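You operate a simulated robot arm through the tools that you are given. There is no shell and no other tool.

You run a simulated robot arm. Do the job below in one go: nothing can be reset, and whatever is moved stays where it is left.

Task
Soak the yellow-banded stone in the white tray and close the lid.
Fine: push the plug in and fill to the line with the tray's own button, without running over; leave the other tray dry and its plug out.

Only the result counts: the job must be done as asked and must still hold three seconds after the hand-in. Knocking over, shifting, dropping, spilling or breaking anything else fails it. A push-on lid holds only when it is set on centred and level and pressed home; a screw cap is set on level and turned clockwise until tight.

Robot
A 7-joint arm with a two-finger parallel gripper, fixed in place. Base frame: the origin is at the foot of the arm, x ahead of it, y to its left, z up. Units: m, rad, N and s.
Its first joint turns from -2.304 to 2.304 rad. Payload 3.91 kg.
Tool frame: the origin (TCP) lies between the finger pads and is the grasp point; the fingertips stand 0.03 m ahead of it; z points along the fingers, y is the line along which they close. Largest opening 0.11 m; finger width 0.02, thickness 0.01; the body of the gripper, 0.048 by 0.112 m, starts 0.055 m behind the TCP.
Orientation is that of the tool frame in the base frame, as a unit quaternion [w, x, y, z]. With the fingers straight down and closing along the base's y, the tool's x points along the base's -x, its y along +y and its z along -z.

Tools
- The arm moves only by the tool servo_tool. Its argument "rows" is a list of rows, each a list of 7 numbers: the shift along the tool's x, y, z in m, then the turn, a rotation vector about the tool's x, y, z in rad, then the closure in counts, from 0 (fully open) to 255 (shut). In form: [[tx, ty, tz, ax, ay, az, grip], ...]. A call has 1 to 20 rows; each row shifts and turns the commanded pose from where the row before left it, along the tool's axes as they then stand. Rows are played at 5 a second. More than 0.05 m and 0.15 rad between two rows, or a gripper value outside its range, and nothing of the call is played. A pose out of reach is approached as far as the arm can. The call stops where the force on the tool passes 90 N (or 10 N more than at its start, if that is more) or the arm is blocked; 0.2 s more then pass. Each finger travels about 0.108 m/s and halts on what it meets, pressing with about 42 N; the grip force reading is that of the motor and also rises with nothing between the fingers. The clock runs only during rows and for 0.2 s after the last one: add rows that do not move to give the fingers time. It gives the time, the measured TCP pose, the force on the tool (base axes), the opening and the grip force at its end, in the units of the frame above (readings bear some noise), with the torque about the TCP (base axes, N m) and any sound that the robot's microphone picked up, and new pictures: "pictures" is both (left out), scene, wrist or none.
- Cameras (640 x 400 px; columns grow to the right, rows downward): "scene" is fixed at [0.3992, -0.4995, 1.6232]; the picture's right is [0.99, -0.12, 0.00], its down [-0.06, -0.49, -0.87] and it looks along [0.10, 0.86, -0.49] (base axes); focal length 330 px, centre (320, 200). "wrist" rides on the gripper at [0.072, 0.017, -0.103] in the tool frame; the picture's right is [-0.23, 0.97, 0.00], its down [-0.76, -0.18, -0.62] and it looks along [-0.61, -0.14, 0.78] (tool axes); focal length 222 px, centre (320, 200). There is no depth. A picture from a camera that has moved, and an enlarged one, comes with that camera's place and axes in the base frame and with its lens.
- enlarge(camera, box): a new picture of the part [left, top, right, bottom] of that camera's present view, enlarged. It takes no simulated time.
- hand_in(): hands the job in; it is judged then, once.

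Places have to be worked out from the pictures, the camera data and where the tool is seen. Open the gripper and draw the arm clear of the work before you hand the job in, unless the task says otherwise.

The tools are called after "Call:" by a JSON object that holds its "name" and its "arguments". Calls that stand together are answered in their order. servo_tool: Moves the arm, as the interface text tells. Its arguments: {"type":"object","properties":{"rows":{"type":"array","items":{"type":"array","items":{"type":"number"}}},"pictures":{"type":"string","enum":["both","scene","wrist","none"]}},"required":["rows"]} The other tools are called the same way: enlarge (camera, box) takes an enlarged picture of a part of a camera's view; hand_in () hands the job in.

At the start:

```text
time: 0.0
tool_pos: [0.1886, 0.5192, 1.302]
tcp_rot: [0.0, 0.0, 1.0, 0.0]
ft_force: [-0.4, 0.6, -0.5]
wrist_torque: [-0.01, -0.02, 0.0]
grip_width: 0.11
grasp_force: 0.1
```

scene: 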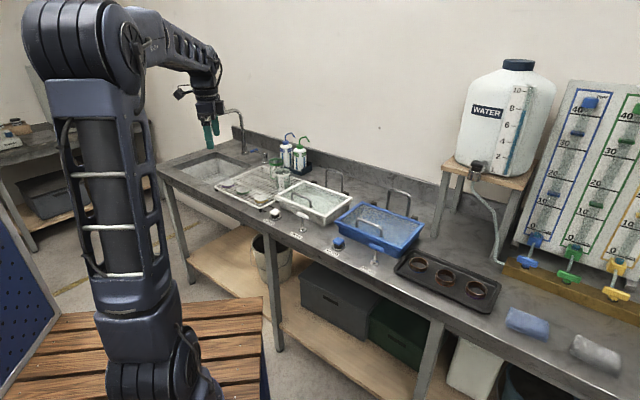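
wrist: 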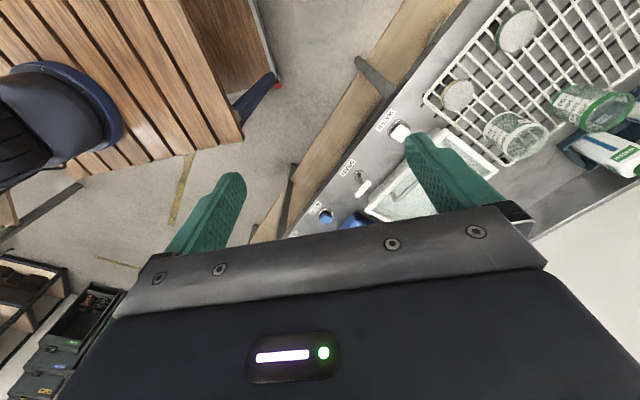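

I start by looking closely at the work area: the white tray, blue tray, the dishes with stones and the buttons.

Call:
{"name": "enlarge", "arguments": {"camera": "scene", "box": [200, 130, 360, 230]}}

Call:
{"name": "enlarge", "arguments": {"camera": "scene", "box": [260, 160, 440, 272]}}

Call:
{"name": "enlarge", "arguments": {"camera": "scene", "box": [380, 230, 540, 330]}}

Call:
{"name": "enlarge", "arguments": {"camera": "wrist", "box": [300, 0, 640, 230]}}

```text
4.00 times, centred on (280, 180) of scene
camera zoom: at [0.3992, -0.4995, 1.6232], right [0.99, -0.12, 0.0], down [-0.06, -0.49, -0.87], along [0.1, 0.86, -0.49], focal length 1321 px, centre (480, 280)
```

zoom: 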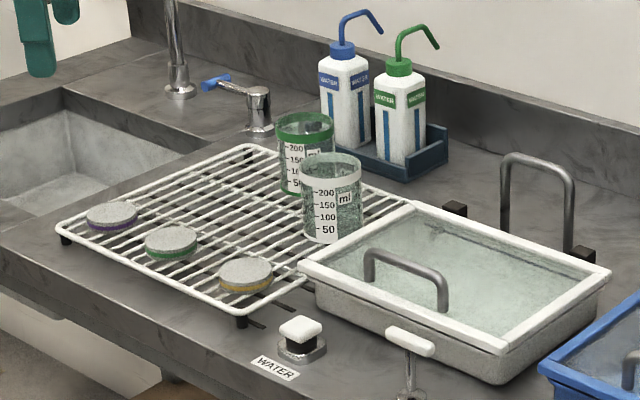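

```text
3.56 times, centred on (350, 216) of scene
camera zoom: at [0.3992, -0.4995, 1.6232], right [0.99, -0.12, 0.0], down [-0.06, -0.49, -0.87], along [0.1, 0.86, -0.49], focal length 1174 px, centre (213, 143)
```

zoom: 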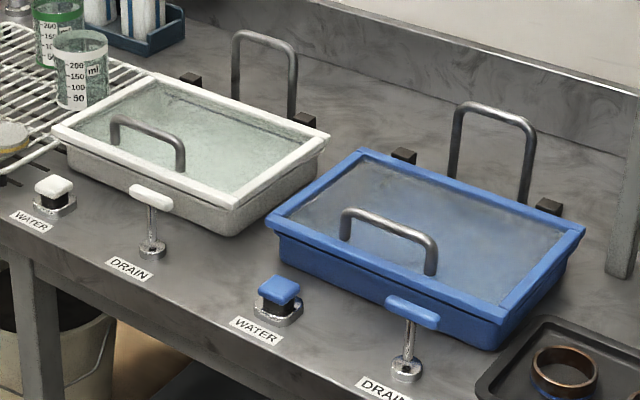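

```text
4.00 times, centred on (460, 280) of scene
camera zoom: at [0.3992, -0.4995, 1.6232], right [0.99, -0.12, 0.0], down [-0.06, -0.49, -0.87], along [0.1, 0.86, -0.49], focal length 1321 px, centre (-240, -120)
```

zoom: 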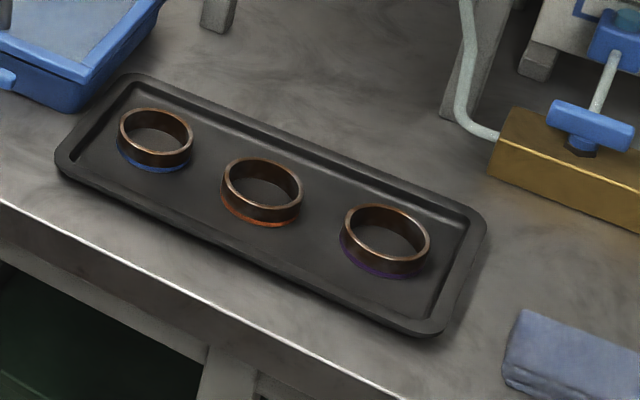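

```text
1.74 times, centred on (470, 115) of wrist
camera zoom: at [0.1169, 0.5349, 1.405], right [0.23, 0.97, 0.0], down [0.76, -0.18, 0.62], along [0.61, -0.14, -0.78], focal length 386 px, centre (59, 348)
```

zoom: 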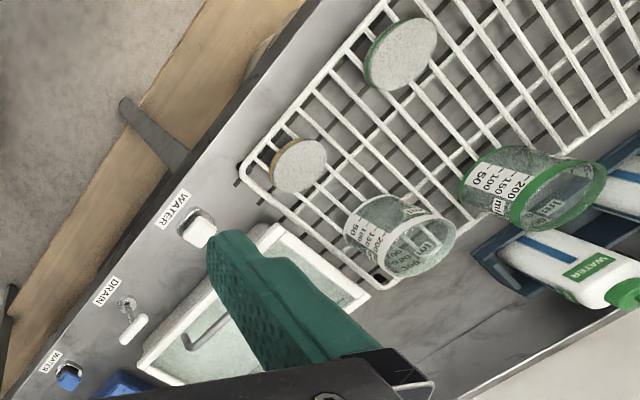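

The trays sit on a bench that runs at about 45° to the base frame, with its top near z≈0.884. The drain handles are up, so both plugs are out. I look closer at the lid, the hinge and the stones before moving.

Call:
{"name": "enlarge", "arguments": {"camera": "scene", "box": [270, 160, 358, 215]}}

Call:
{"name": "enlarge", "arguments": {"camera": "scene", "box": [215, 170, 303, 225]}}

Call:
{"name": "enlarge", "arguments": {"camera": "scene", "box": [330, 180, 434, 245]}}

Call:
{"name": "enlarge", "arguments": {"camera": "scene", "box": [260, 195, 348, 250]}}

```text
7.27 times, centred on (314, 188) of scene
camera zoom: at [0.3992, -0.4995, 1.6232], right [0.99, -0.12, 0.0], down [-0.06, -0.49, -0.87], along [0.1, 0.86, -0.49], focal length 2402 px, centre (364, 291)
```

zoom: 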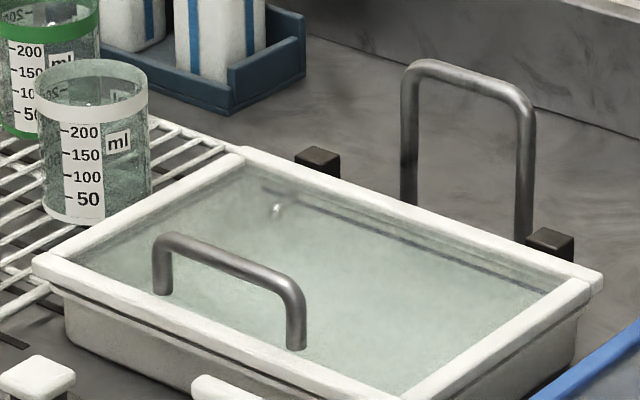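

```text
7.27 times, centred on (259, 198) of scene
camera zoom: at [0.3992, -0.4995, 1.6232], right [0.99, -0.12, 0.0], down [-0.06, -0.49, -0.87], along [0.1, 0.86, -0.49], focal length 2402 px, centre (764, 218)
```

zoom: 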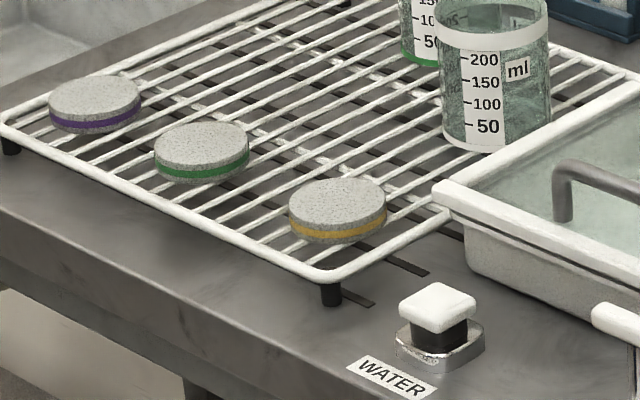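

```text
6.15 times, centred on (382, 212) of scene
camera zoom: at [0.3992, -0.4995, 1.6232], right [0.99, -0.12, 0.0], down [-0.06, -0.49, -0.87], along [0.1, 0.86, -0.49], focal length 2033 px, centre (-62, 123)
```

zoom: 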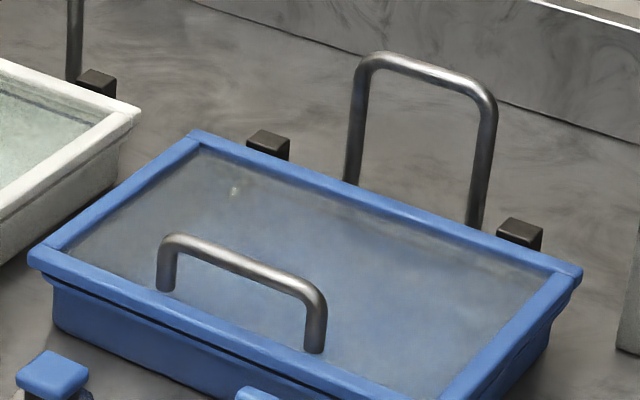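

```text
7.27 times, centred on (304, 222) of scene
camera zoom: at [0.3992, -0.4995, 1.6232], right [0.99, -0.12, 0.0], down [-0.06, -0.49, -0.87], along [0.1, 0.86, -0.49], focal length 2402 px, centre (436, 36)
```

zoom: 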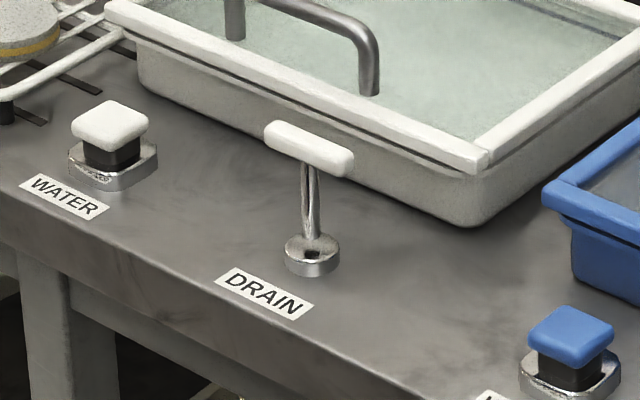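

The lid looks hinged at the rear (black blocks) with a loop as back rest. My estimates: the white drain T-handle is at about (0.46, 0.56, 0.957), the white button at (0.354, 0.676, 0.91) and the yellow stone at (0.296, 0.785, top 0.917). I turn the tool 45° to line up with the bench, close the fingers and move above the white drain handle.

Call:
{"name": "servo_tool", "arguments": {"rows": [[0, 0, 0, 0, 0, 0.1309, 255], [0, 0, 0, 0, 0, 0.1309, 255], [0, 0, 0, 0, 0, 0.1309, 255], [0, 0, 0, 0, 0, 0.1309, 255], [0, 0, 0, 0, 0, 0.1309, 255], [0, 0, 0, 0, 0, 0.1309, 255], [-0.01623, 0.02222, 0.025, 0, 0, 0, 255], [-0.01623, 0.02222, 0.025, 0, 0, 0, 255], [-0.01623, 0.02222, 0.025, 0, 0, 0, 255], [-0.01623, 0.02222, 0.025, 0, 0, 0, 255], [-0.01623, 0.02222, 0.025, 0, 0, 0, 255], [-0.01623, 0.02222, 0.025, 0, 0, 0, 255], [-0.01623, 0.02222, 0.025, 0, 0, 0, 255], [-0.01623, 0.02222, 0.025, 0, 0, 0, 255], [-0.01623, 0.02222, 0.025, 0, 0, 0, 255], [-0.01623, 0.02222, 0.025, 0, 0, 0, 255]], "pictures": "both"}}

```text
time: 3.4
tool_pos: [0.4606, 0.5605, 1.0524]
tcp_rot: [0.001, 0.383, 0.924, -0.001]
ft_force: [-0.8, 0.5, -0.5]
wrist_torque: [-0.01, -0.05, 0.05]
grip_width: 0.0
grasp_force: 37.5
camera wrist: at [0.4223, 0.6239, 1.155], right [0.85, 0.53, 0.0], down [0.41, -0.66, 0.62], along [0.33, -0.53, -0.78], focal length 222 px, centre (320, 200)
```

scene: 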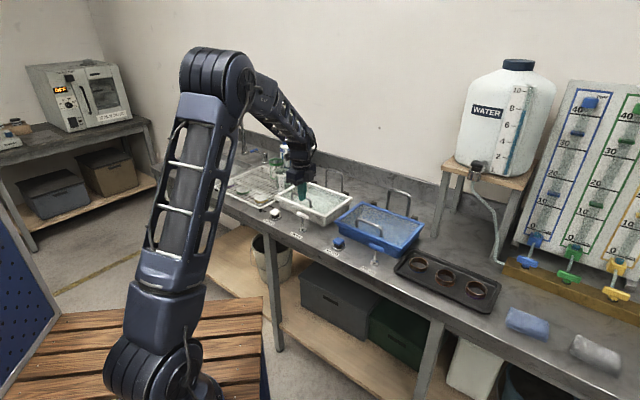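
wrist: 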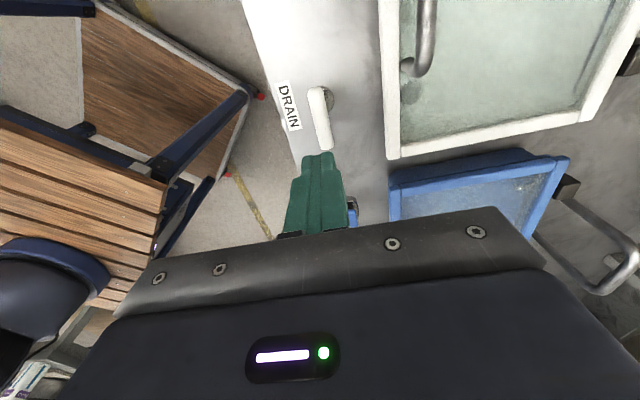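

The tool stopped just above the drain handle. I zoom in to check alignment before pressing.

Call:
{"name": "enlarge", "arguments": {"camera": "wrist", "box": [240, 60, 400, 160]}}

Call:
{"name": "enlarge", "arguments": {"camera": "scene", "box": [260, 170, 348, 250]}}

```text
4.00 times, centred on (320, 110) of wrist
camera zoom: at [0.4223, 0.6239, 1.155], right [0.85, 0.53, 0.0], down [0.41, -0.66, 0.62], along [0.33, -0.53, -0.78], focal length 888 px, centre (320, 560)
```

zoom: 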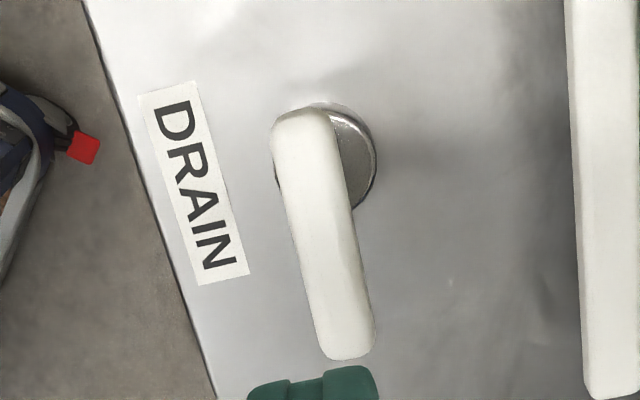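

```text
5.00 times, centred on (304, 210) of scene
camera zoom: at [0.3992, -0.4995, 1.6232], right [0.99, -0.12, 0.0], down [-0.06, -0.49, -0.87], along [0.1, 0.86, -0.49], focal length 1652 px, centre (400, 150)
```

zoom: 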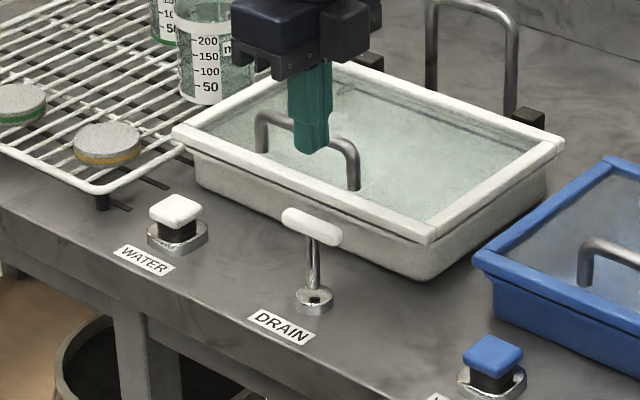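

The T-handle centre is about 4 mm to the side of the tool. I shift onto it and come down to just touch, in small steps.

Call:
{"name": "servo_tool", "arguments": {"rows": [[0.004, 0.003, 0.02, 0, 0, 0, 255], [0, 0, 0.02, 0, 0, 0, 255], [0, 0, 0.015, 0, 0, 0, 255], [0, 0, 0.008, 0, 0, 0, 255], [0, 0, 0.006, 0, 0, 0, 255], [0, 0, 0.006, 0, 0, 0, 255], [0, 0, 0.006, 0, 0, 0, 255]], "pictures": "both"}}

```text
time: 5.0
tool_pos: [0.4586, 0.5664, 0.9727]
tcp_rot: [-0.001, 0.383, 0.924, 0.0]
ft_force: [-0.1, -0.3, 1.4]
wrist_torque: [-0.01, 0.01, 0.02]
grip_width: 0.0
grasp_force: 37.8
camera wrist: at [0.4208, 0.6289, 1.0739], right [0.85, 0.53, 0.0], down [0.41, -0.66, 0.62], along [0.33, -0.53, -0.78], focal length 222 px, centre (320, 200)
```

scene: 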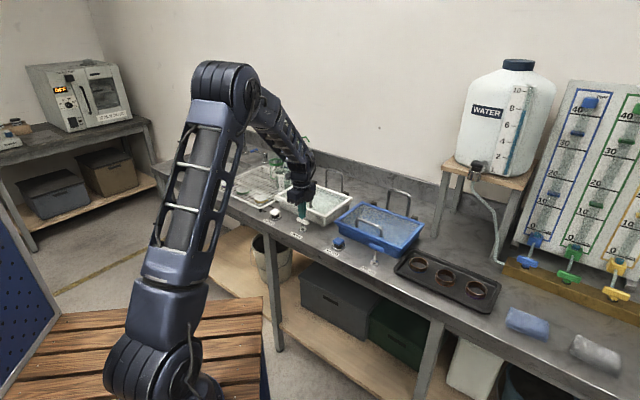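
wrist: 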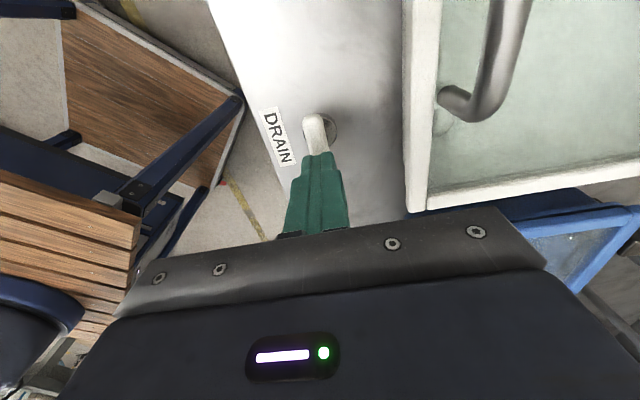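

Tips are at z≈0.943 with little force, so I zoom in to see whether I have contact.

Call:
{"name": "enlarge", "arguments": {"camera": "scene", "box": [264, 180, 344, 250]}}

Call:
{"name": "enlarge", "arguments": {"camera": "wrist", "box": [260, 90, 380, 170]}}

```text
5.71 times, centred on (304, 215) of scene
camera zoom: at [0.3992, -0.4995, 1.6232], right [0.99, -0.12, 0.0], down [-0.06, -0.49, -0.87], along [0.1, 0.86, -0.49], focal length 1887 px, centre (411, 114)
```

zoom: 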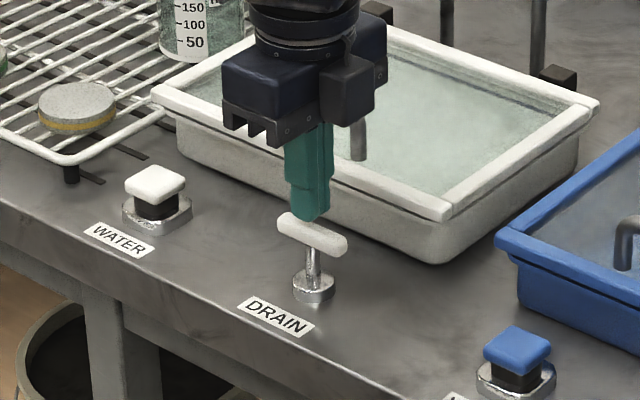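

```text
5.00 times, centred on (320, 130) of wrist
camera zoom: at [0.4208, 0.6289, 1.0739], right [0.85, 0.53, 0.0], down [0.41, -0.66, 0.62], along [0.33, -0.53, -0.78], focal length 1111 px, centre (320, 550)
```

zoom: 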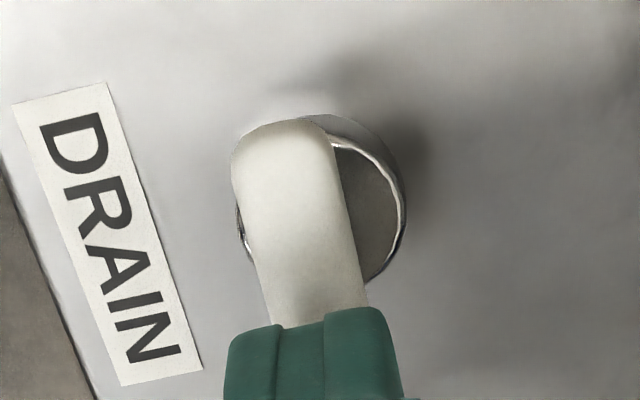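

The handle has already started sinking under light force. I keep pushing down in small steps until it bottoms.

Call:
{"name": "servo_tool", "arguments": {"rows": [[0, 0, 0.005, 0, 0, 0, 255], [0, 0, 0.005, 0, 0, 0, 255], [0, 0, 0.005, 0, 0, 0, 255]], "pictures": "none"}}

Call:
{"name": "servo_tool", "arguments": {"rows": [[0, 0, 0.004, 0, 0, 0, 255], [0, 0, 0.004, 0, 0, 0, 255]], "pictures": "scene"}}

```text
time: 5.8
tool_pos: [0.4576, 0.5662, 0.9618]
tcp_rot: [-0.001, 0.383, 0.924, 0.003]
ft_force: [-6.1, -12.5, 59.4]
wrist_torque: [-0.37, 0.12, 0.12]
grip_width: 0.0
grasp_force: 37.8
```

```text
time: 6.2
tool_pos: [0.4605, 0.5667, 0.9602]
tcp_rot: [0.001, 0.382, 0.924, 0.007]
ft_force: [-6.8, -11.1, 41.1]
wrist_torque: [-0.43, 0.14, -0.06]
grip_width: 0.0
grasp_force: 37.9
stopped in row 2: the force on the tool passed its limit at 96 N (the readings are from after the stop); the commanded pose is now the measured one
```

scene: 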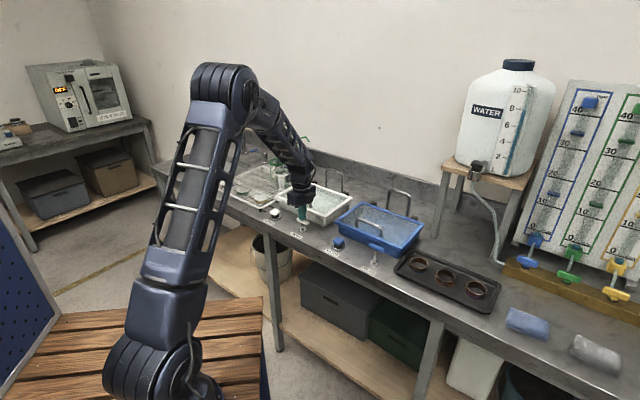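

The push met a firm stop (tip at about z=0.930). I zoom in to check the handle against the stop.

Call:
{"name": "enlarge", "arguments": {"camera": "scene", "box": [264, 180, 344, 250]}}

Call:
{"name": "enlarge", "arguments": {"camera": "wrist", "box": [260, 90, 380, 170]}}

```text
5.71 times, centred on (304, 215) of scene
camera zoom: at [0.3992, -0.4995, 1.6232], right [0.99, -0.12, 0.0], down [-0.06, -0.49, -0.87], along [0.1, 0.86, -0.49], focal length 1887 px, centre (411, 114)
```

zoom: 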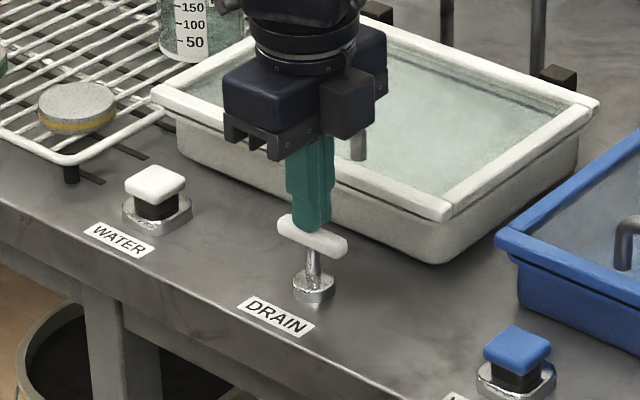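

```text
5.00 times, centred on (320, 130) of wrist
camera zoom: at [0.4207, 0.6296, 1.0646], right [0.85, 0.53, 0.01], down [0.41, -0.67, 0.62], along [0.33, -0.52, -0.79], focal length 1111 px, centre (320, 550)
```

zoom: 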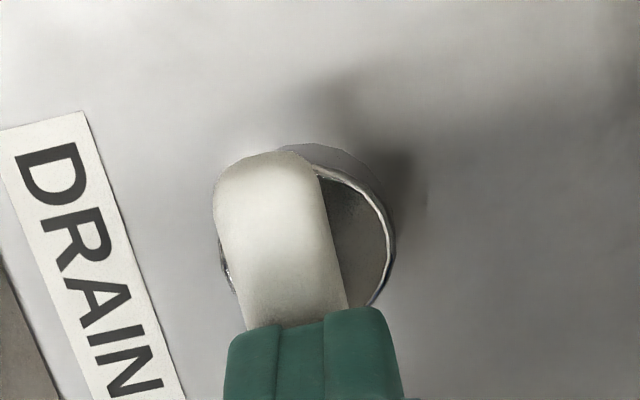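

The handle dropped about 2.5 cm and now sits on a hard stop, so the plug looks in. I back off and check that it stays down.

Call:
{"name": "servo_tool", "arguments": {"rows": [[0, 0, -0.02, 0, 0, 0, 255], [0, 0, -0.03, 0, 0, 0, 255], [0, 0, -0.03, 0, 0, 0, 255], [0.0, 0, 0, 0, 0, 0, 255]], "pictures": "both"}}

Call:
{"name": "enlarge", "arguments": {"camera": "scene", "box": [264, 180, 344, 250]}}

Call:
{"name": "enlarge", "arguments": {"camera": "wrist", "box": [240, 60, 400, 160]}}

```text
time: 7.2
tool_pos: [0.4597, 0.5666, 1.0369]
tcp_rot: [0.001, 0.382, 0.924, 0.004]
ft_force: [0.6, 0.4, -0.1]
wrist_torque: [-0.01, -0.01, 0.0]
grip_width: 0.0001
grasp_force: 38.7
camera wrist: at [0.421, 0.629, 1.1407], right [0.85, 0.53, 0.01], down [0.41, -0.67, 0.62], along [0.33, -0.52, -0.78], focal length 222 px, centre (320, 200)
```

scene: 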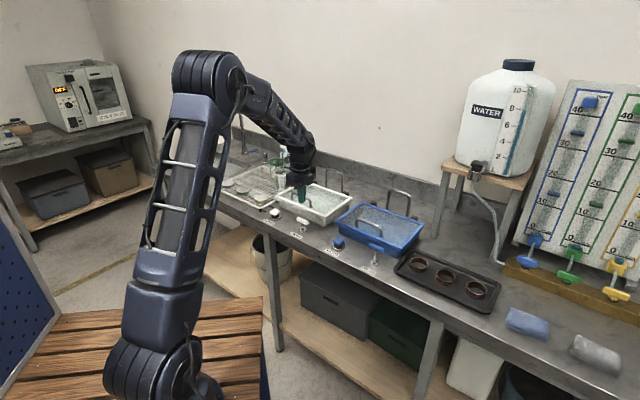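
wrist: 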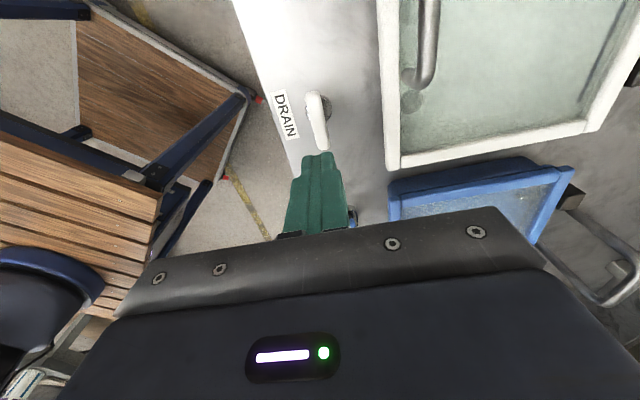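

```text
5.71 times, centred on (304, 215) of scene
camera zoom: at [0.3992, -0.4995, 1.6232], right [0.99, -0.12, 0.0], down [-0.06, -0.49, -0.87], along [0.1, 0.86, -0.49], focal length 1887 px, centre (411, 114)
```

zoom: 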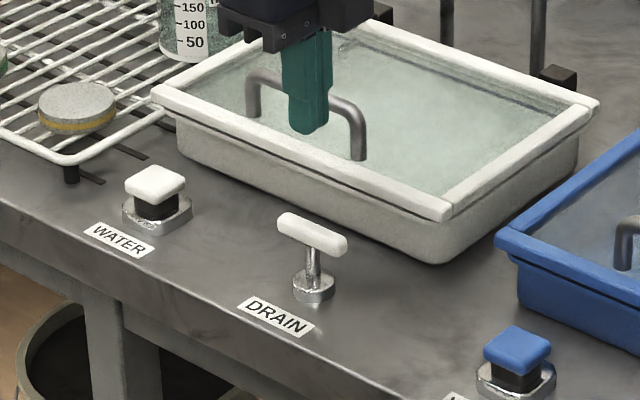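

```text
4.00 times, centred on (320, 110) of wrist
camera zoom: at [0.421, 0.629, 1.1407], right [0.85, 0.53, 0.01], down [0.41, -0.67, 0.62], along [0.33, -0.52, -0.78], focal length 888 px, centre (320, 560)
```

zoom: 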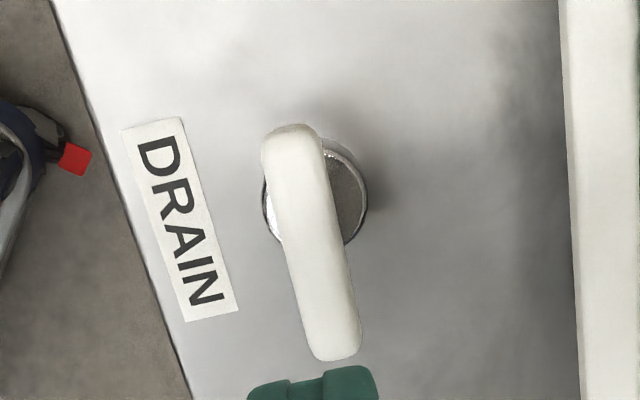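

The handle stays down, so the plug is in. Next I open the fingers partway and move over the lid handle, whose bar runs along the bench, to get a better look.

Call:
{"name": "servo_tool", "arguments": {"rows": [[0, 0, -0.03, 0.01, 0, 0, 200], [0.025, 0.025, 0, 0, 0, 0, 130], [0.025, 0.025, 0, 0, 0, 0, 130], [0.024, 0.026, 0, 0, 0, 0, 130], [0, 0, 0, 0, 0, 0, 130]], "pictures": "both"}}

Call:
{"name": "enlarge", "arguments": {"camera": "scene", "box": [270, 160, 358, 215]}}

Call:
{"name": "enlarge", "arguments": {"camera": "wrist", "box": [160, 0, 480, 200]}}

```text
time: 8.4
tool_pos: [0.4604, 0.6736, 1.0679]
tcp_rot: [-0.001, 0.382, 0.924, -0.002]
ft_force: [-0.7, -0.1, 0.4]
wrist_torque: [0.01, -0.01, 0.02]
grip_width: 0.054
grasp_force: 0.1
camera wrist: at [0.4231, 0.7368, 1.1703], right [0.85, 0.53, 0.0], down [0.42, -0.66, 0.62], along [0.33, -0.53, -0.78], focal length 222 px, centre (320, 200)
```

scene: 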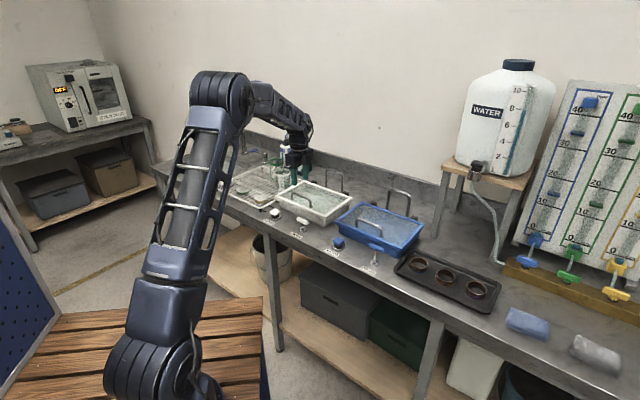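
wrist: 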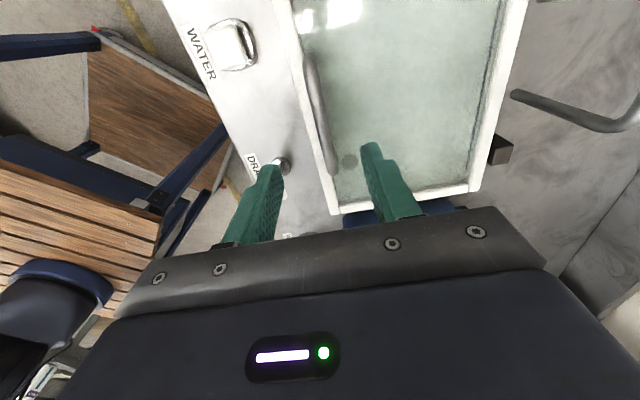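

```text
7.27 times, centred on (314, 188) of scene
camera zoom: at [0.3992, -0.4995, 1.6232], right [0.99, -0.12, 0.0], down [-0.06, -0.49, -0.87], along [0.1, 0.86, -0.49], focal length 2402 px, centre (364, 291)
```

zoom: 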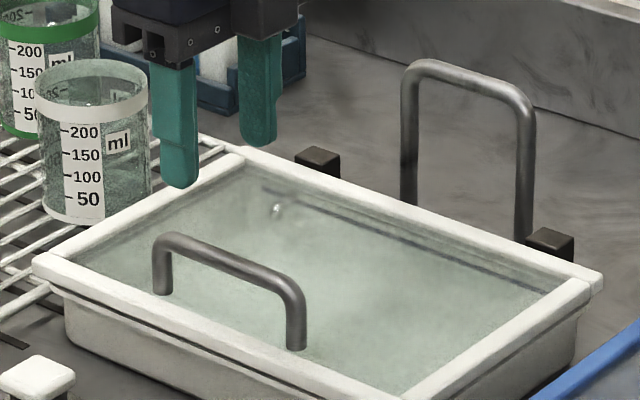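

```text
2.00 times, centred on (320, 100) of wrist
camera zoom: at [0.4231, 0.7368, 1.1703], right [0.85, 0.53, 0.0], down [0.42, -0.66, 0.62], along [0.33, -0.53, -0.78], focal length 444 px, centre (320, 400)
```

zoom: 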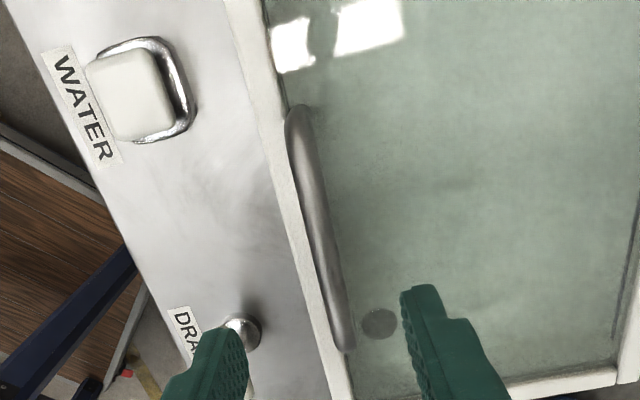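

The wrist view puts the handle bar at v≈0.805 and u from −0.205 to −0.095 (bench axes), and I am almost centred on it. The closed drain shows inside at the front right. I lower the fingers around the bar and check.

Call:
{"name": "servo_tool", "arguments": {"rows": [[0, 0.003, 0.02, 0, 0, 0, 130], [0, 0, 0.02, 0, 0, 0, 130], [0, 0, 0.02, 0, 0, 0, 130], [0, 0, 0.015, 0, 0, 0, 130], [0, 0, 0.005, 0, 0, 0, 130]], "pictures": "both"}}

Call:
{"name": "enlarge", "arguments": {"camera": "scene", "box": [270, 160, 358, 215]}}

Call:
{"name": "enlarge", "arguments": {"camera": "wrist", "box": [200, 50, 440, 200]}}

```text
time: 9.6
tool_pos: [0.462, 0.6747, 0.9867]
tcp_rot: [-0.002, 0.382, 0.924, -0.002]
ft_force: [0.1, -0.7, -0.3]
wrist_torque: [0.01, 0.01, -0.01]
grip_width: 0.0537
grasp_force: 0.0
camera wrist: at [0.4243, 0.7382, 1.0902], right [0.85, 0.53, 0.0], down [0.42, -0.66, 0.62], along [0.33, -0.53, -0.78], focal length 222 px, centre (320, 200)
```

scene: 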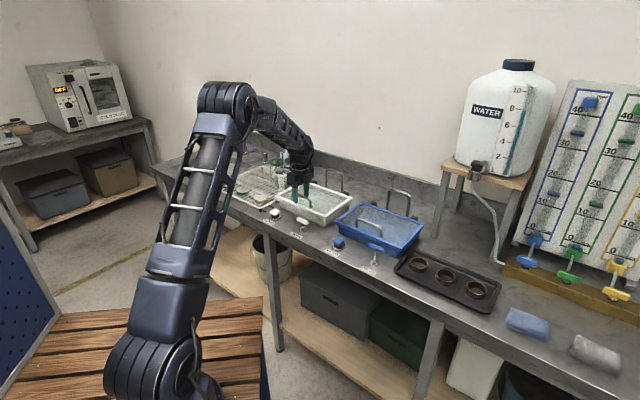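
wrist: 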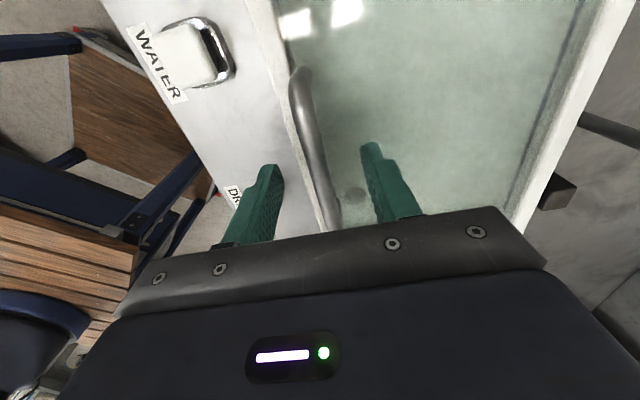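

```text
7.27 times, centred on (314, 188) of scene
camera zoom: at [0.3992, -0.4995, 1.6232], right [0.99, -0.12, 0.0], down [-0.06, -0.49, -0.87], along [0.1, 0.86, -0.49], focal length 2402 px, centre (364, 291)
```

zoom: 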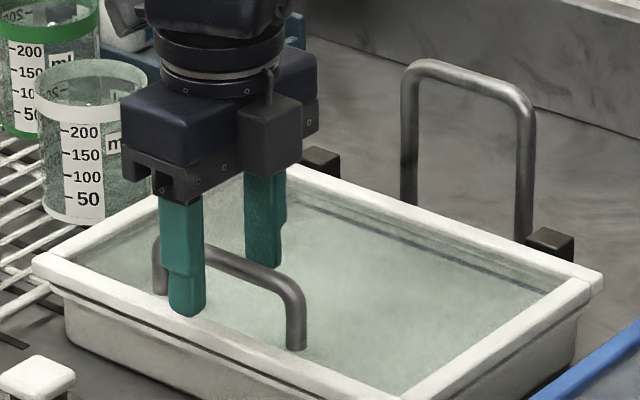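

```text
2.67 times, centred on (320, 125) of wrist
camera zoom: at [0.4243, 0.7382, 1.0902], right [0.85, 0.53, 0.0], down [0.42, -0.66, 0.62], along [0.33, -0.53, -0.78], focal length 592 px, centre (320, 400)
```

zoom: 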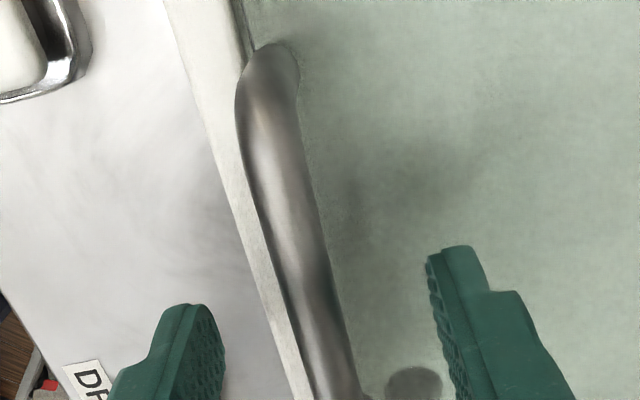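

The bar is between the fingers. I lower a few millimetres more and close on it.

Call:
{"name": "servo_tool", "arguments": {"rows": [[0, 0, 0.006, 0, 0, 0, 130], [0, 0, 0, 0, 0, 0, 255], [0, 0, 0, 0, 0, 0, 255], [0, 0, 0, 0, 0, 0, 255]], "pictures": "scene"}}

Call:
{"name": "enlarge", "arguments": {"camera": "scene", "box": [270, 160, 358, 215]}}

```text
time: 10.6
tool_pos: [0.4619, 0.6756, 0.9811]
tcp_rot: [-0.001, 0.383, 0.924, -0.002]
ft_force: [6.1, 7.2, -0.6]
wrist_torque: [0.25, 0.13, 0.02]
grip_width: 0.0117
grasp_force: 44.8
```

scene: 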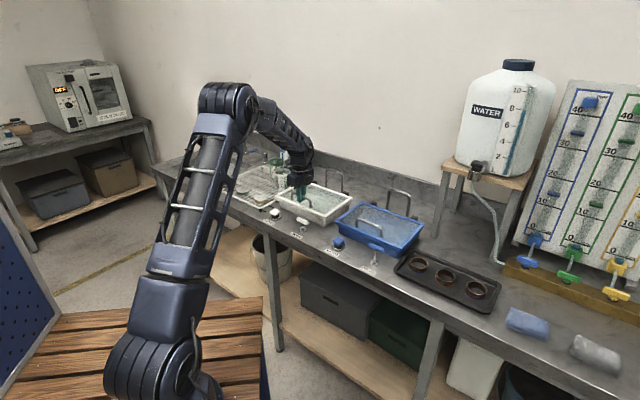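

```text
7.27 times, centred on (314, 188) of scene
camera zoom: at [0.3992, -0.4995, 1.6232], right [0.99, -0.12, 0.0], down [-0.06, -0.49, -0.87], along [0.1, 0.86, -0.49], focal length 2402 px, centre (364, 291)
```

zoom: 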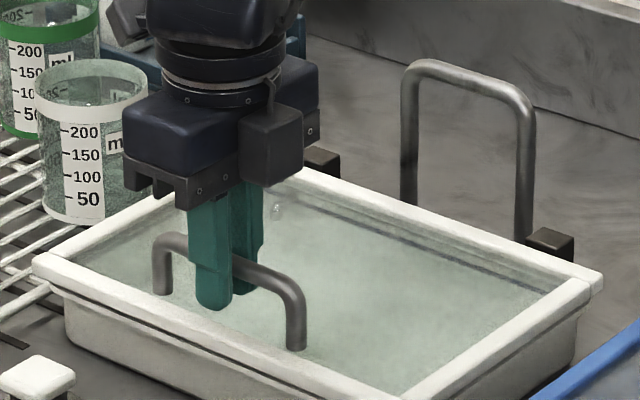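

I have the bar gripped (width 11.7 mm). I lift about 15 mm along the expected hinge arc and read the forces to confirm the lid is hinged.

Call:
{"name": "servo_tool", "arguments": {"rows": [[0, 0.0005, -0.005, 0, 0, 0, 255], [0, 0.001, -0.005, 0, 0, 0, 255], [0, 0.0015, -0.005, 0, 0, 0, 255], [0, 0, 0, 0, 0, 0, 255]], "pictures": "scene"}}

Call:
{"name": "enlarge", "arguments": {"camera": "scene", "box": [270, 160, 358, 215]}}

```text
time: 11.6
tool_pos: [0.4651, 0.6781, 0.9958]
tcp_rot: [-0.001, 0.383, 0.924, -0.002]
ft_force: [13.2, 20.9, -9.8]
wrist_torque: [-0.08, -0.28, -0.07]
grip_width: 0.0116
grasp_force: 44.8
```

scene: 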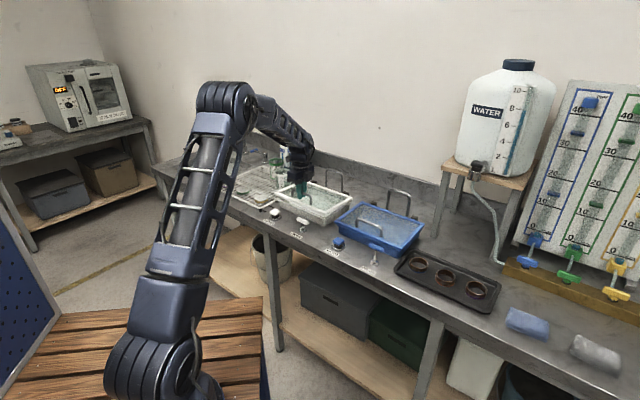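

```text
7.27 times, centred on (314, 188) of scene
camera zoom: at [0.3992, -0.4995, 1.6232], right [0.99, -0.12, 0.0], down [-0.06, -0.49, -0.87], along [0.1, 0.86, -0.49], focal length 2402 px, centre (364, 291)
```

zoom: 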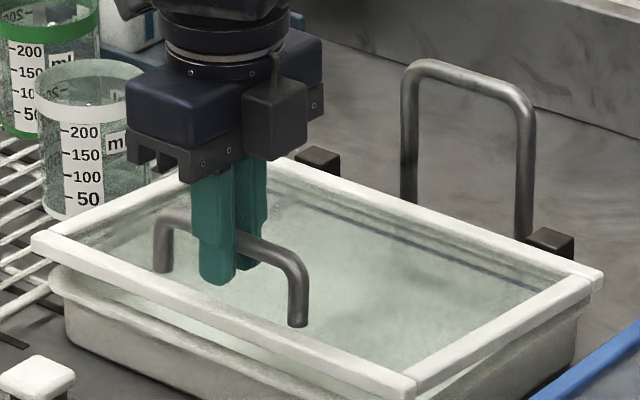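

The lid is hinged at the back and lifts freely (about 10 N of weight). The bar pulls a little toward the hinge, so I add some +v travel as I go on along the arc.

Call:
{"name": "servo_tool", "arguments": {"rows": [[0, 0.005, -0.0075, 0, 0, 0, 255], [0, 0.0027, -0.0072, 0, 0, 0, 255], [0, 0.003, -0.0072, 0, 0, 0, 255], [0, 0.0034, -0.0071, 0, 0, 0, 255], [0, 0.0037, -0.007, 0, 0, 0, 255], [0, 0.0039, -0.0068, 0, 0, 0, 255], [0, 0, 0, 0, 0, 0, 255]], "pictures": "scene"}}

Call:
{"name": "enlarge", "arguments": {"camera": "scene", "box": [270, 150, 366, 210]}}

```text
time: 13.2
tool_pos: [0.4805, 0.6929, 1.041]
tcp_rot: [-0.002, 0.382, 0.924, 0.0]
ft_force: [-20.6, -26.1, 18.0]
wrist_torque: [-0.24, 0.12, -0.25]
grip_width: 0.0114
grasp_force: 45.5
```

scene: 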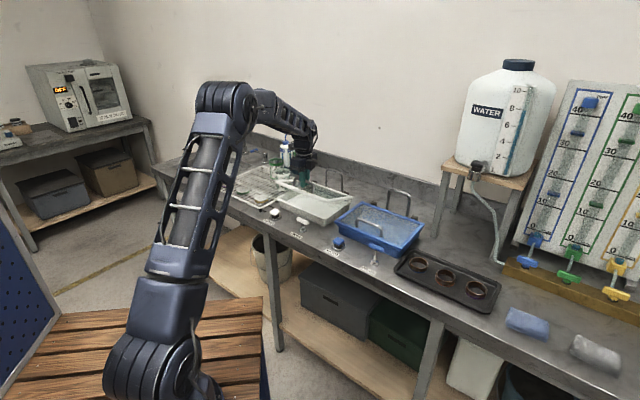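

```text
6.67 times, centred on (318, 180) of scene
camera zoom: at [0.3992, -0.4995, 1.6232], right [0.99, -0.12, 0.0], down [-0.06, -0.49, -0.87], along [0.1, 0.86, -0.49], focal length 2202 px, centre (333, 333)
```

zoom: 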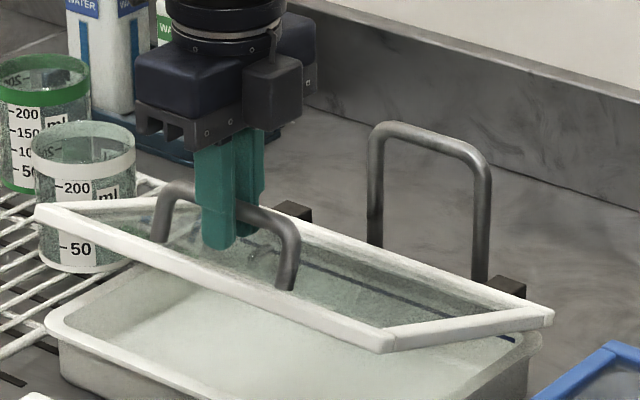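

Force now reads about −33 N in v and +18 N in z, so I am pushing slightly toward the hinge; fitting the points puts the hinge near v≈0.99. I correct outward by about 3 mm and continue the arc.

Call:
{"name": "servo_tool", "arguments": {"rows": [[0, 0.0018, -0.0075, 0, 0, 0, 255], [0, 0.0044, -0.0061, 0, 0, 0, 255], [0, 0.0048, -0.0058, 0, 0, 0, 255], [0, 0.0049, -0.0057, 0, 0, 0, 255], [0, 0.0053, -0.0054, 0, 0, 0, 255], [0, 0.0054, -0.0053, 0, 0, 0, 255], [0, 0, 0, 0, 0, 0, 255]], "pictures": "scene"}}

Call:
{"name": "enlarge", "arguments": {"camera": "scene", "box": [270, 150, 366, 210]}}

```text
time: 14.8
tool_pos: [0.5001, 0.7111, 1.0774]
tcp_rot: [-0.002, 0.383, 0.924, 0.0]
ft_force: [-16.5, -7.3, 14.6]
wrist_torque: [-0.41, -0.28, -0.36]
grip_width: 0.0114
grasp_force: 44.7
```

scene: 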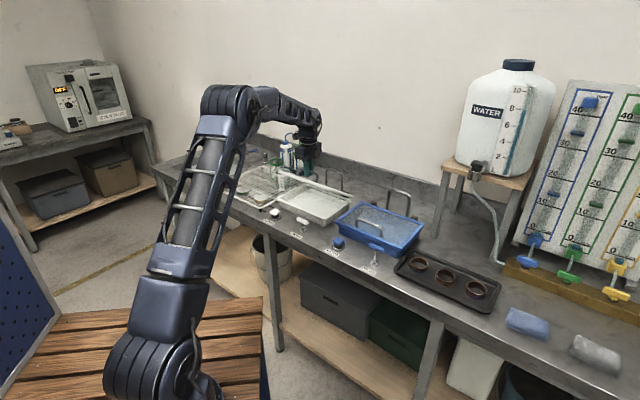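

```text
6.67 times, centred on (318, 180) of scene
camera zoom: at [0.3992, -0.4995, 1.6232], right [0.99, -0.12, 0.0], down [-0.06, -0.49, -0.87], along [0.1, 0.86, -0.49], focal length 2202 px, centre (333, 333)
```

zoom: 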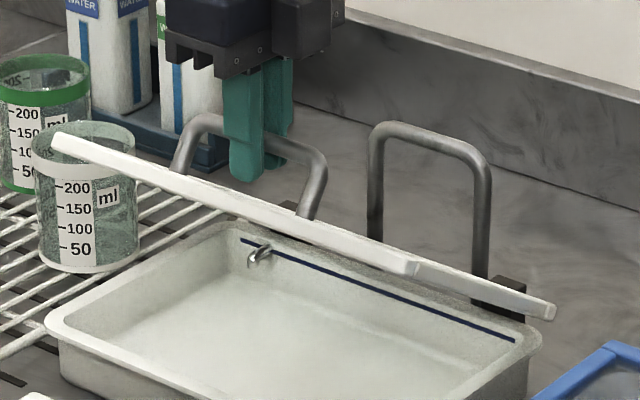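

The fill line (dark blue) and inlet spout are visible on the back wall, with the lid at about 45°. Inward force is down to about 22 N; I correct outward slightly and continue the arc.

Call:
{"name": "servo_tool", "arguments": {"rows": [[0, 0.0045, -0.0068, 0, 0, 0, 255], [0, 0.0062, -0.0052, 0, 0, 0, 255], [0, 0.0064, -0.005, 0, 0, 0, 255], [0, 0.0066, -0.0048, 0, 0, 0, 255], [0, 0.0067, -0.0045, 0, 0, 0, 255], [0, 0.0069, -0.0043, 0, 0, 0, 255], [0, 0, 0, 0, 0, 0, 255]], "pictures": "scene"}}

Call:
{"name": "enlarge", "arguments": {"camera": "scene", "box": [270, 150, 366, 210]}}

```text
time: 16.4
tool_pos: [0.5251, 0.7386, 1.1063]
tcp_rot: [-0.001, 0.383, 0.924, 0.0]
ft_force: [-10.0, 0.4, 8.9]
wrist_torque: [-0.28, -0.21, -0.46]
grip_width: 0.0113
grasp_force: 44.8
```

scene: 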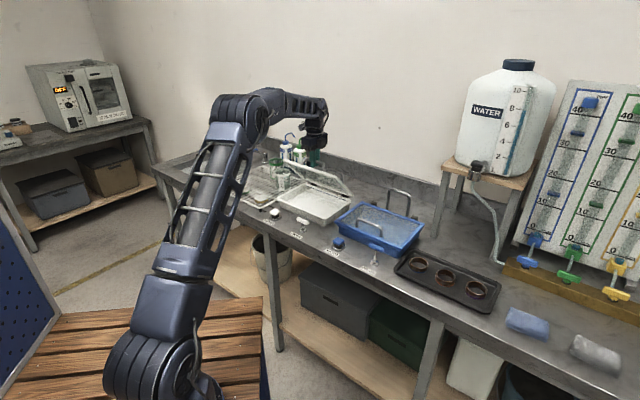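

```text
6.67 times, centred on (318, 180) of scene
camera zoom: at [0.3992, -0.4995, 1.6232], right [0.99, -0.12, 0.0], down [-0.06, -0.49, -0.87], along [0.1, 0.86, -0.49], focal length 2202 px, centre (333, 333)
```

zoom: 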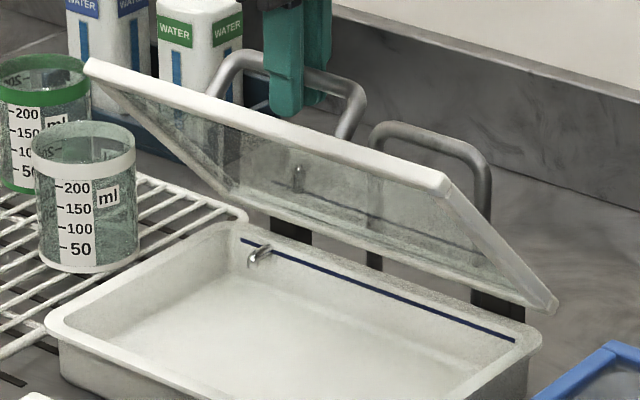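

The lid is at about 50° and the forces are small; the fitted hinge is at (v 0.991, z 0.942 in TCP terms) with radius 0.191. I continue along this arc.

Call:
{"name": "servo_tool", "arguments": {"rows": [[0, 0.0065, -0.0042, 0, 0, 0, 255], [0, 0.0072, -0.0038, 0, 0, 0, 255], [0, 0.0076, -0.0034, 0, 0, 0, 255], [0, 0.0077, -0.0032, 0, 0, 0, 255], [0, 0.0078, -0.0028, 0, 0, 0, 255], [0, 0.008, -0.0025, 0, 0, 0, 255], [0, 0.0081, -0.0021, 0, 0, 0, 255], [0, 0.0081, -0.0018, 0, 0, 0, 255], [0, 0, 0, 0, 0, 0, 255]], "pictures": "scene"}}

Call:
{"name": "enlarge", "arguments": {"camera": "scene", "box": [270, 130, 382, 200]}}

```text
time: 18.4
tool_pos: [0.5683, 0.7817, 1.1294]
tcp_rot: [-0.001, 0.382, 0.924, -0.001]
ft_force: [-2.8, 2.8, -0.2]
wrist_torque: [-0.16, -0.13, -0.62]
grip_width: 0.0113
grasp_force: 45.2
```

scene: 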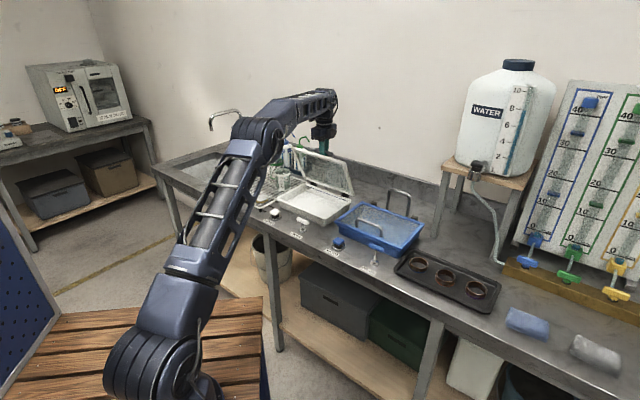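

```text
5.71 times, centred on (326, 165) of scene
camera zoom: at [0.3992, -0.4995, 1.6232], right [0.99, -0.12, 0.0], down [-0.06, -0.49, -0.87], along [0.1, 0.86, -0.49], focal length 1887 px, centre (286, 400)
```

zoom: 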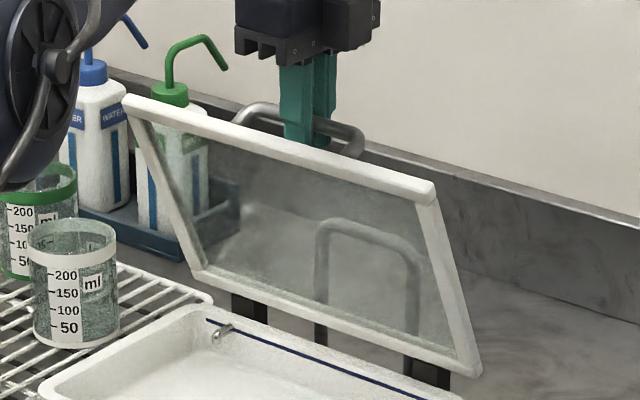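

Forces are near zero, so the arc is good, and the lid is at about 67°. I continue to around 85° and watch the reach.

Call:
{"name": "servo_tool", "arguments": {"rows": [[0, 0.0082, -0.0015, 0, 0, 0, 255], [0, 0.0082, -0.001, 0, 0, 0, 255], [0, 0.0083, -0.0007, 0, 0, 0, 255], [0, 0.0084, -0.0003, 0, 0, 0, 255], [0, 0.0083, 0.0003, 0, 0, 0, 255], [0, 0.0083, 0.0006, 0, 0, 0, 255], [0, 0, 0, 0, 0, 0, 255]], "pictures": "scene"}}

Call:
{"name": "enlarge", "arguments": {"camera": "scene", "box": [270, 120, 382, 190]}}

```text
time: 20.0
tool_pos: [0.5993, 0.8107, 1.1321]
tcp_rot: [-0.002, 0.382, 0.924, 0.001]
ft_force: [-13.4, 13.6, 30.3]
wrist_torque: [0.18, 0.14, -0.92]
grip_width: 0.012
grasp_force: 45.2
out of reach, approached as far as the arm can: row 6
```

scene: 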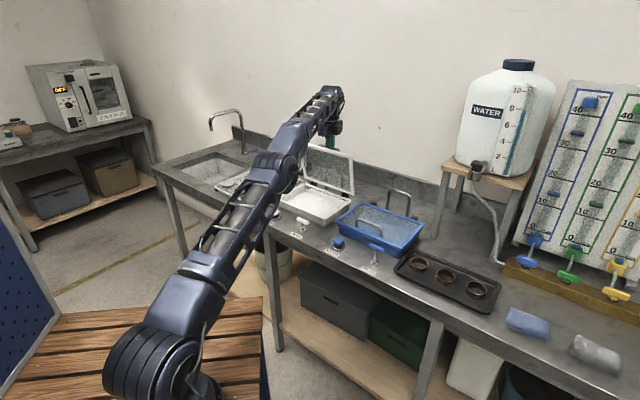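

```text
5.71 times, centred on (326, 155) of scene
camera zoom: at [0.3992, -0.4995, 1.6232], right [0.99, -0.12, 0.0], down [-0.06, -0.49, -0.87], along [0.1, 0.86, -0.49], focal length 1887 px, centre (286, 457)
```

zoom: 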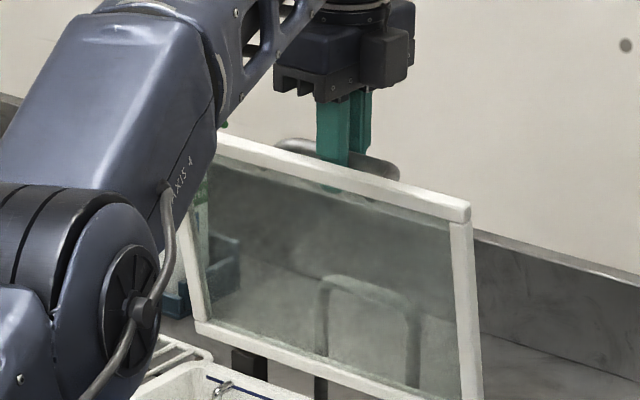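

The arm hit its reach limit at v≈0.997 with the lid at about 80°. Tilting the tool so the fingers point outward brings the wrist back and gains reach, so I tilt about the bar in small steps.

Call:
{"name": "servo_tool", "arguments": {"rows": [[0, 0, 0, -0.05, 0, 0, 255], [0, 0, 0, -0.05, 0, 0, 255], [0, 0, 0, -0.05, 0, 0, 255], [0, 0, 0, -0.05, 0, 0, 255], [0, 0, 0, 0, 0, 0, 255]], "pictures": "scene"}}

Call:
{"name": "enlarge", "arguments": {"camera": "scene", "box": [270, 120, 382, 190]}}

```text
time: 21.2
tool_pos: [0.6011, 0.8109, 1.1286]
tcp_rot: [0.037, 0.381, 0.919, 0.09]
ft_force: [-4.5, 1.8, 4.7]
wrist_torque: [-0.39, -0.38, -0.74]
grip_width: 0.0116
grasp_force: 45.4
```

scene: 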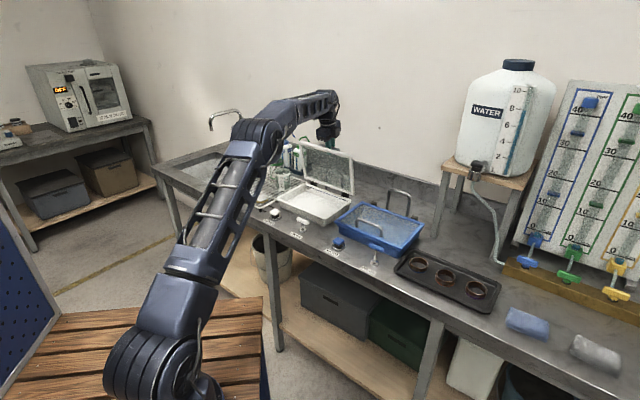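

```text
5.71 times, centred on (326, 155) of scene
camera zoom: at [0.3992, -0.4995, 1.6232], right [0.99, -0.12, 0.0], down [-0.06, -0.49, -0.87], along [0.1, 0.86, -0.49], focal length 1887 px, centre (286, 457)
```

zoom: 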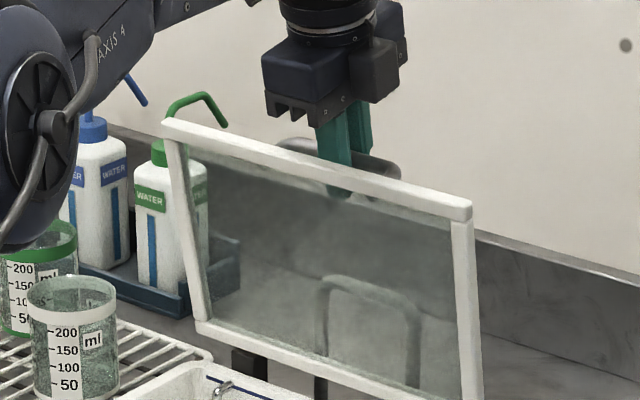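

Tilted by 0.2 rad the arm is bent again and the forces are small. I carry the lid past vertical along the arc.

Call:
{"name": "servo_tool", "arguments": {"rows": [[0, 0.008, 0.0016, 0, 0, 0, 255], [0, 0.008, 0.0016, 0, 0, 0, 255], [0, 0.0077, 0.0025, 0, 0, 0, 255], [0, 0, 0, 0, 0, 0, 255]], "pictures": "scene"}}

Call:
{"name": "enlarge", "arguments": {"camera": "scene", "box": [270, 120, 382, 190]}}

```text
time: 22.2
tool_pos: [0.6189, 0.8265, 1.127]
tcp_rot: [0.036, 0.38, 0.92, 0.089]
ft_force: [-3.4, 0.0, -16.2]
wrist_torque: [0.07, 0.06, -0.69]
grip_width: 0.0112
grasp_force: 45.0
```

scene: 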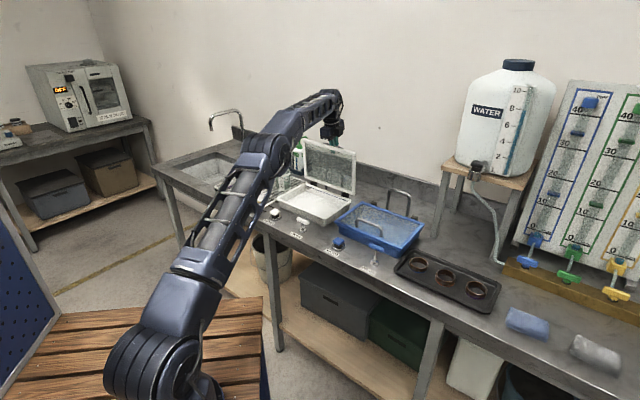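

```text
5.71 times, centred on (326, 155) of scene
camera zoom: at [0.3992, -0.4995, 1.6232], right [0.99, -0.12, 0.0], down [-0.06, -0.49, -0.87], along [0.1, 0.86, -0.49], focal length 1887 px, centre (286, 457)
```

zoom: 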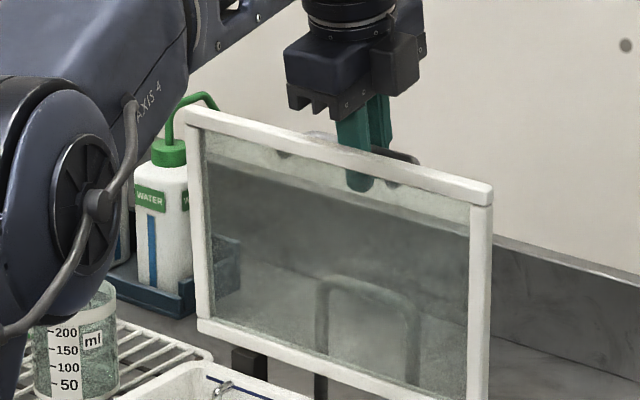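

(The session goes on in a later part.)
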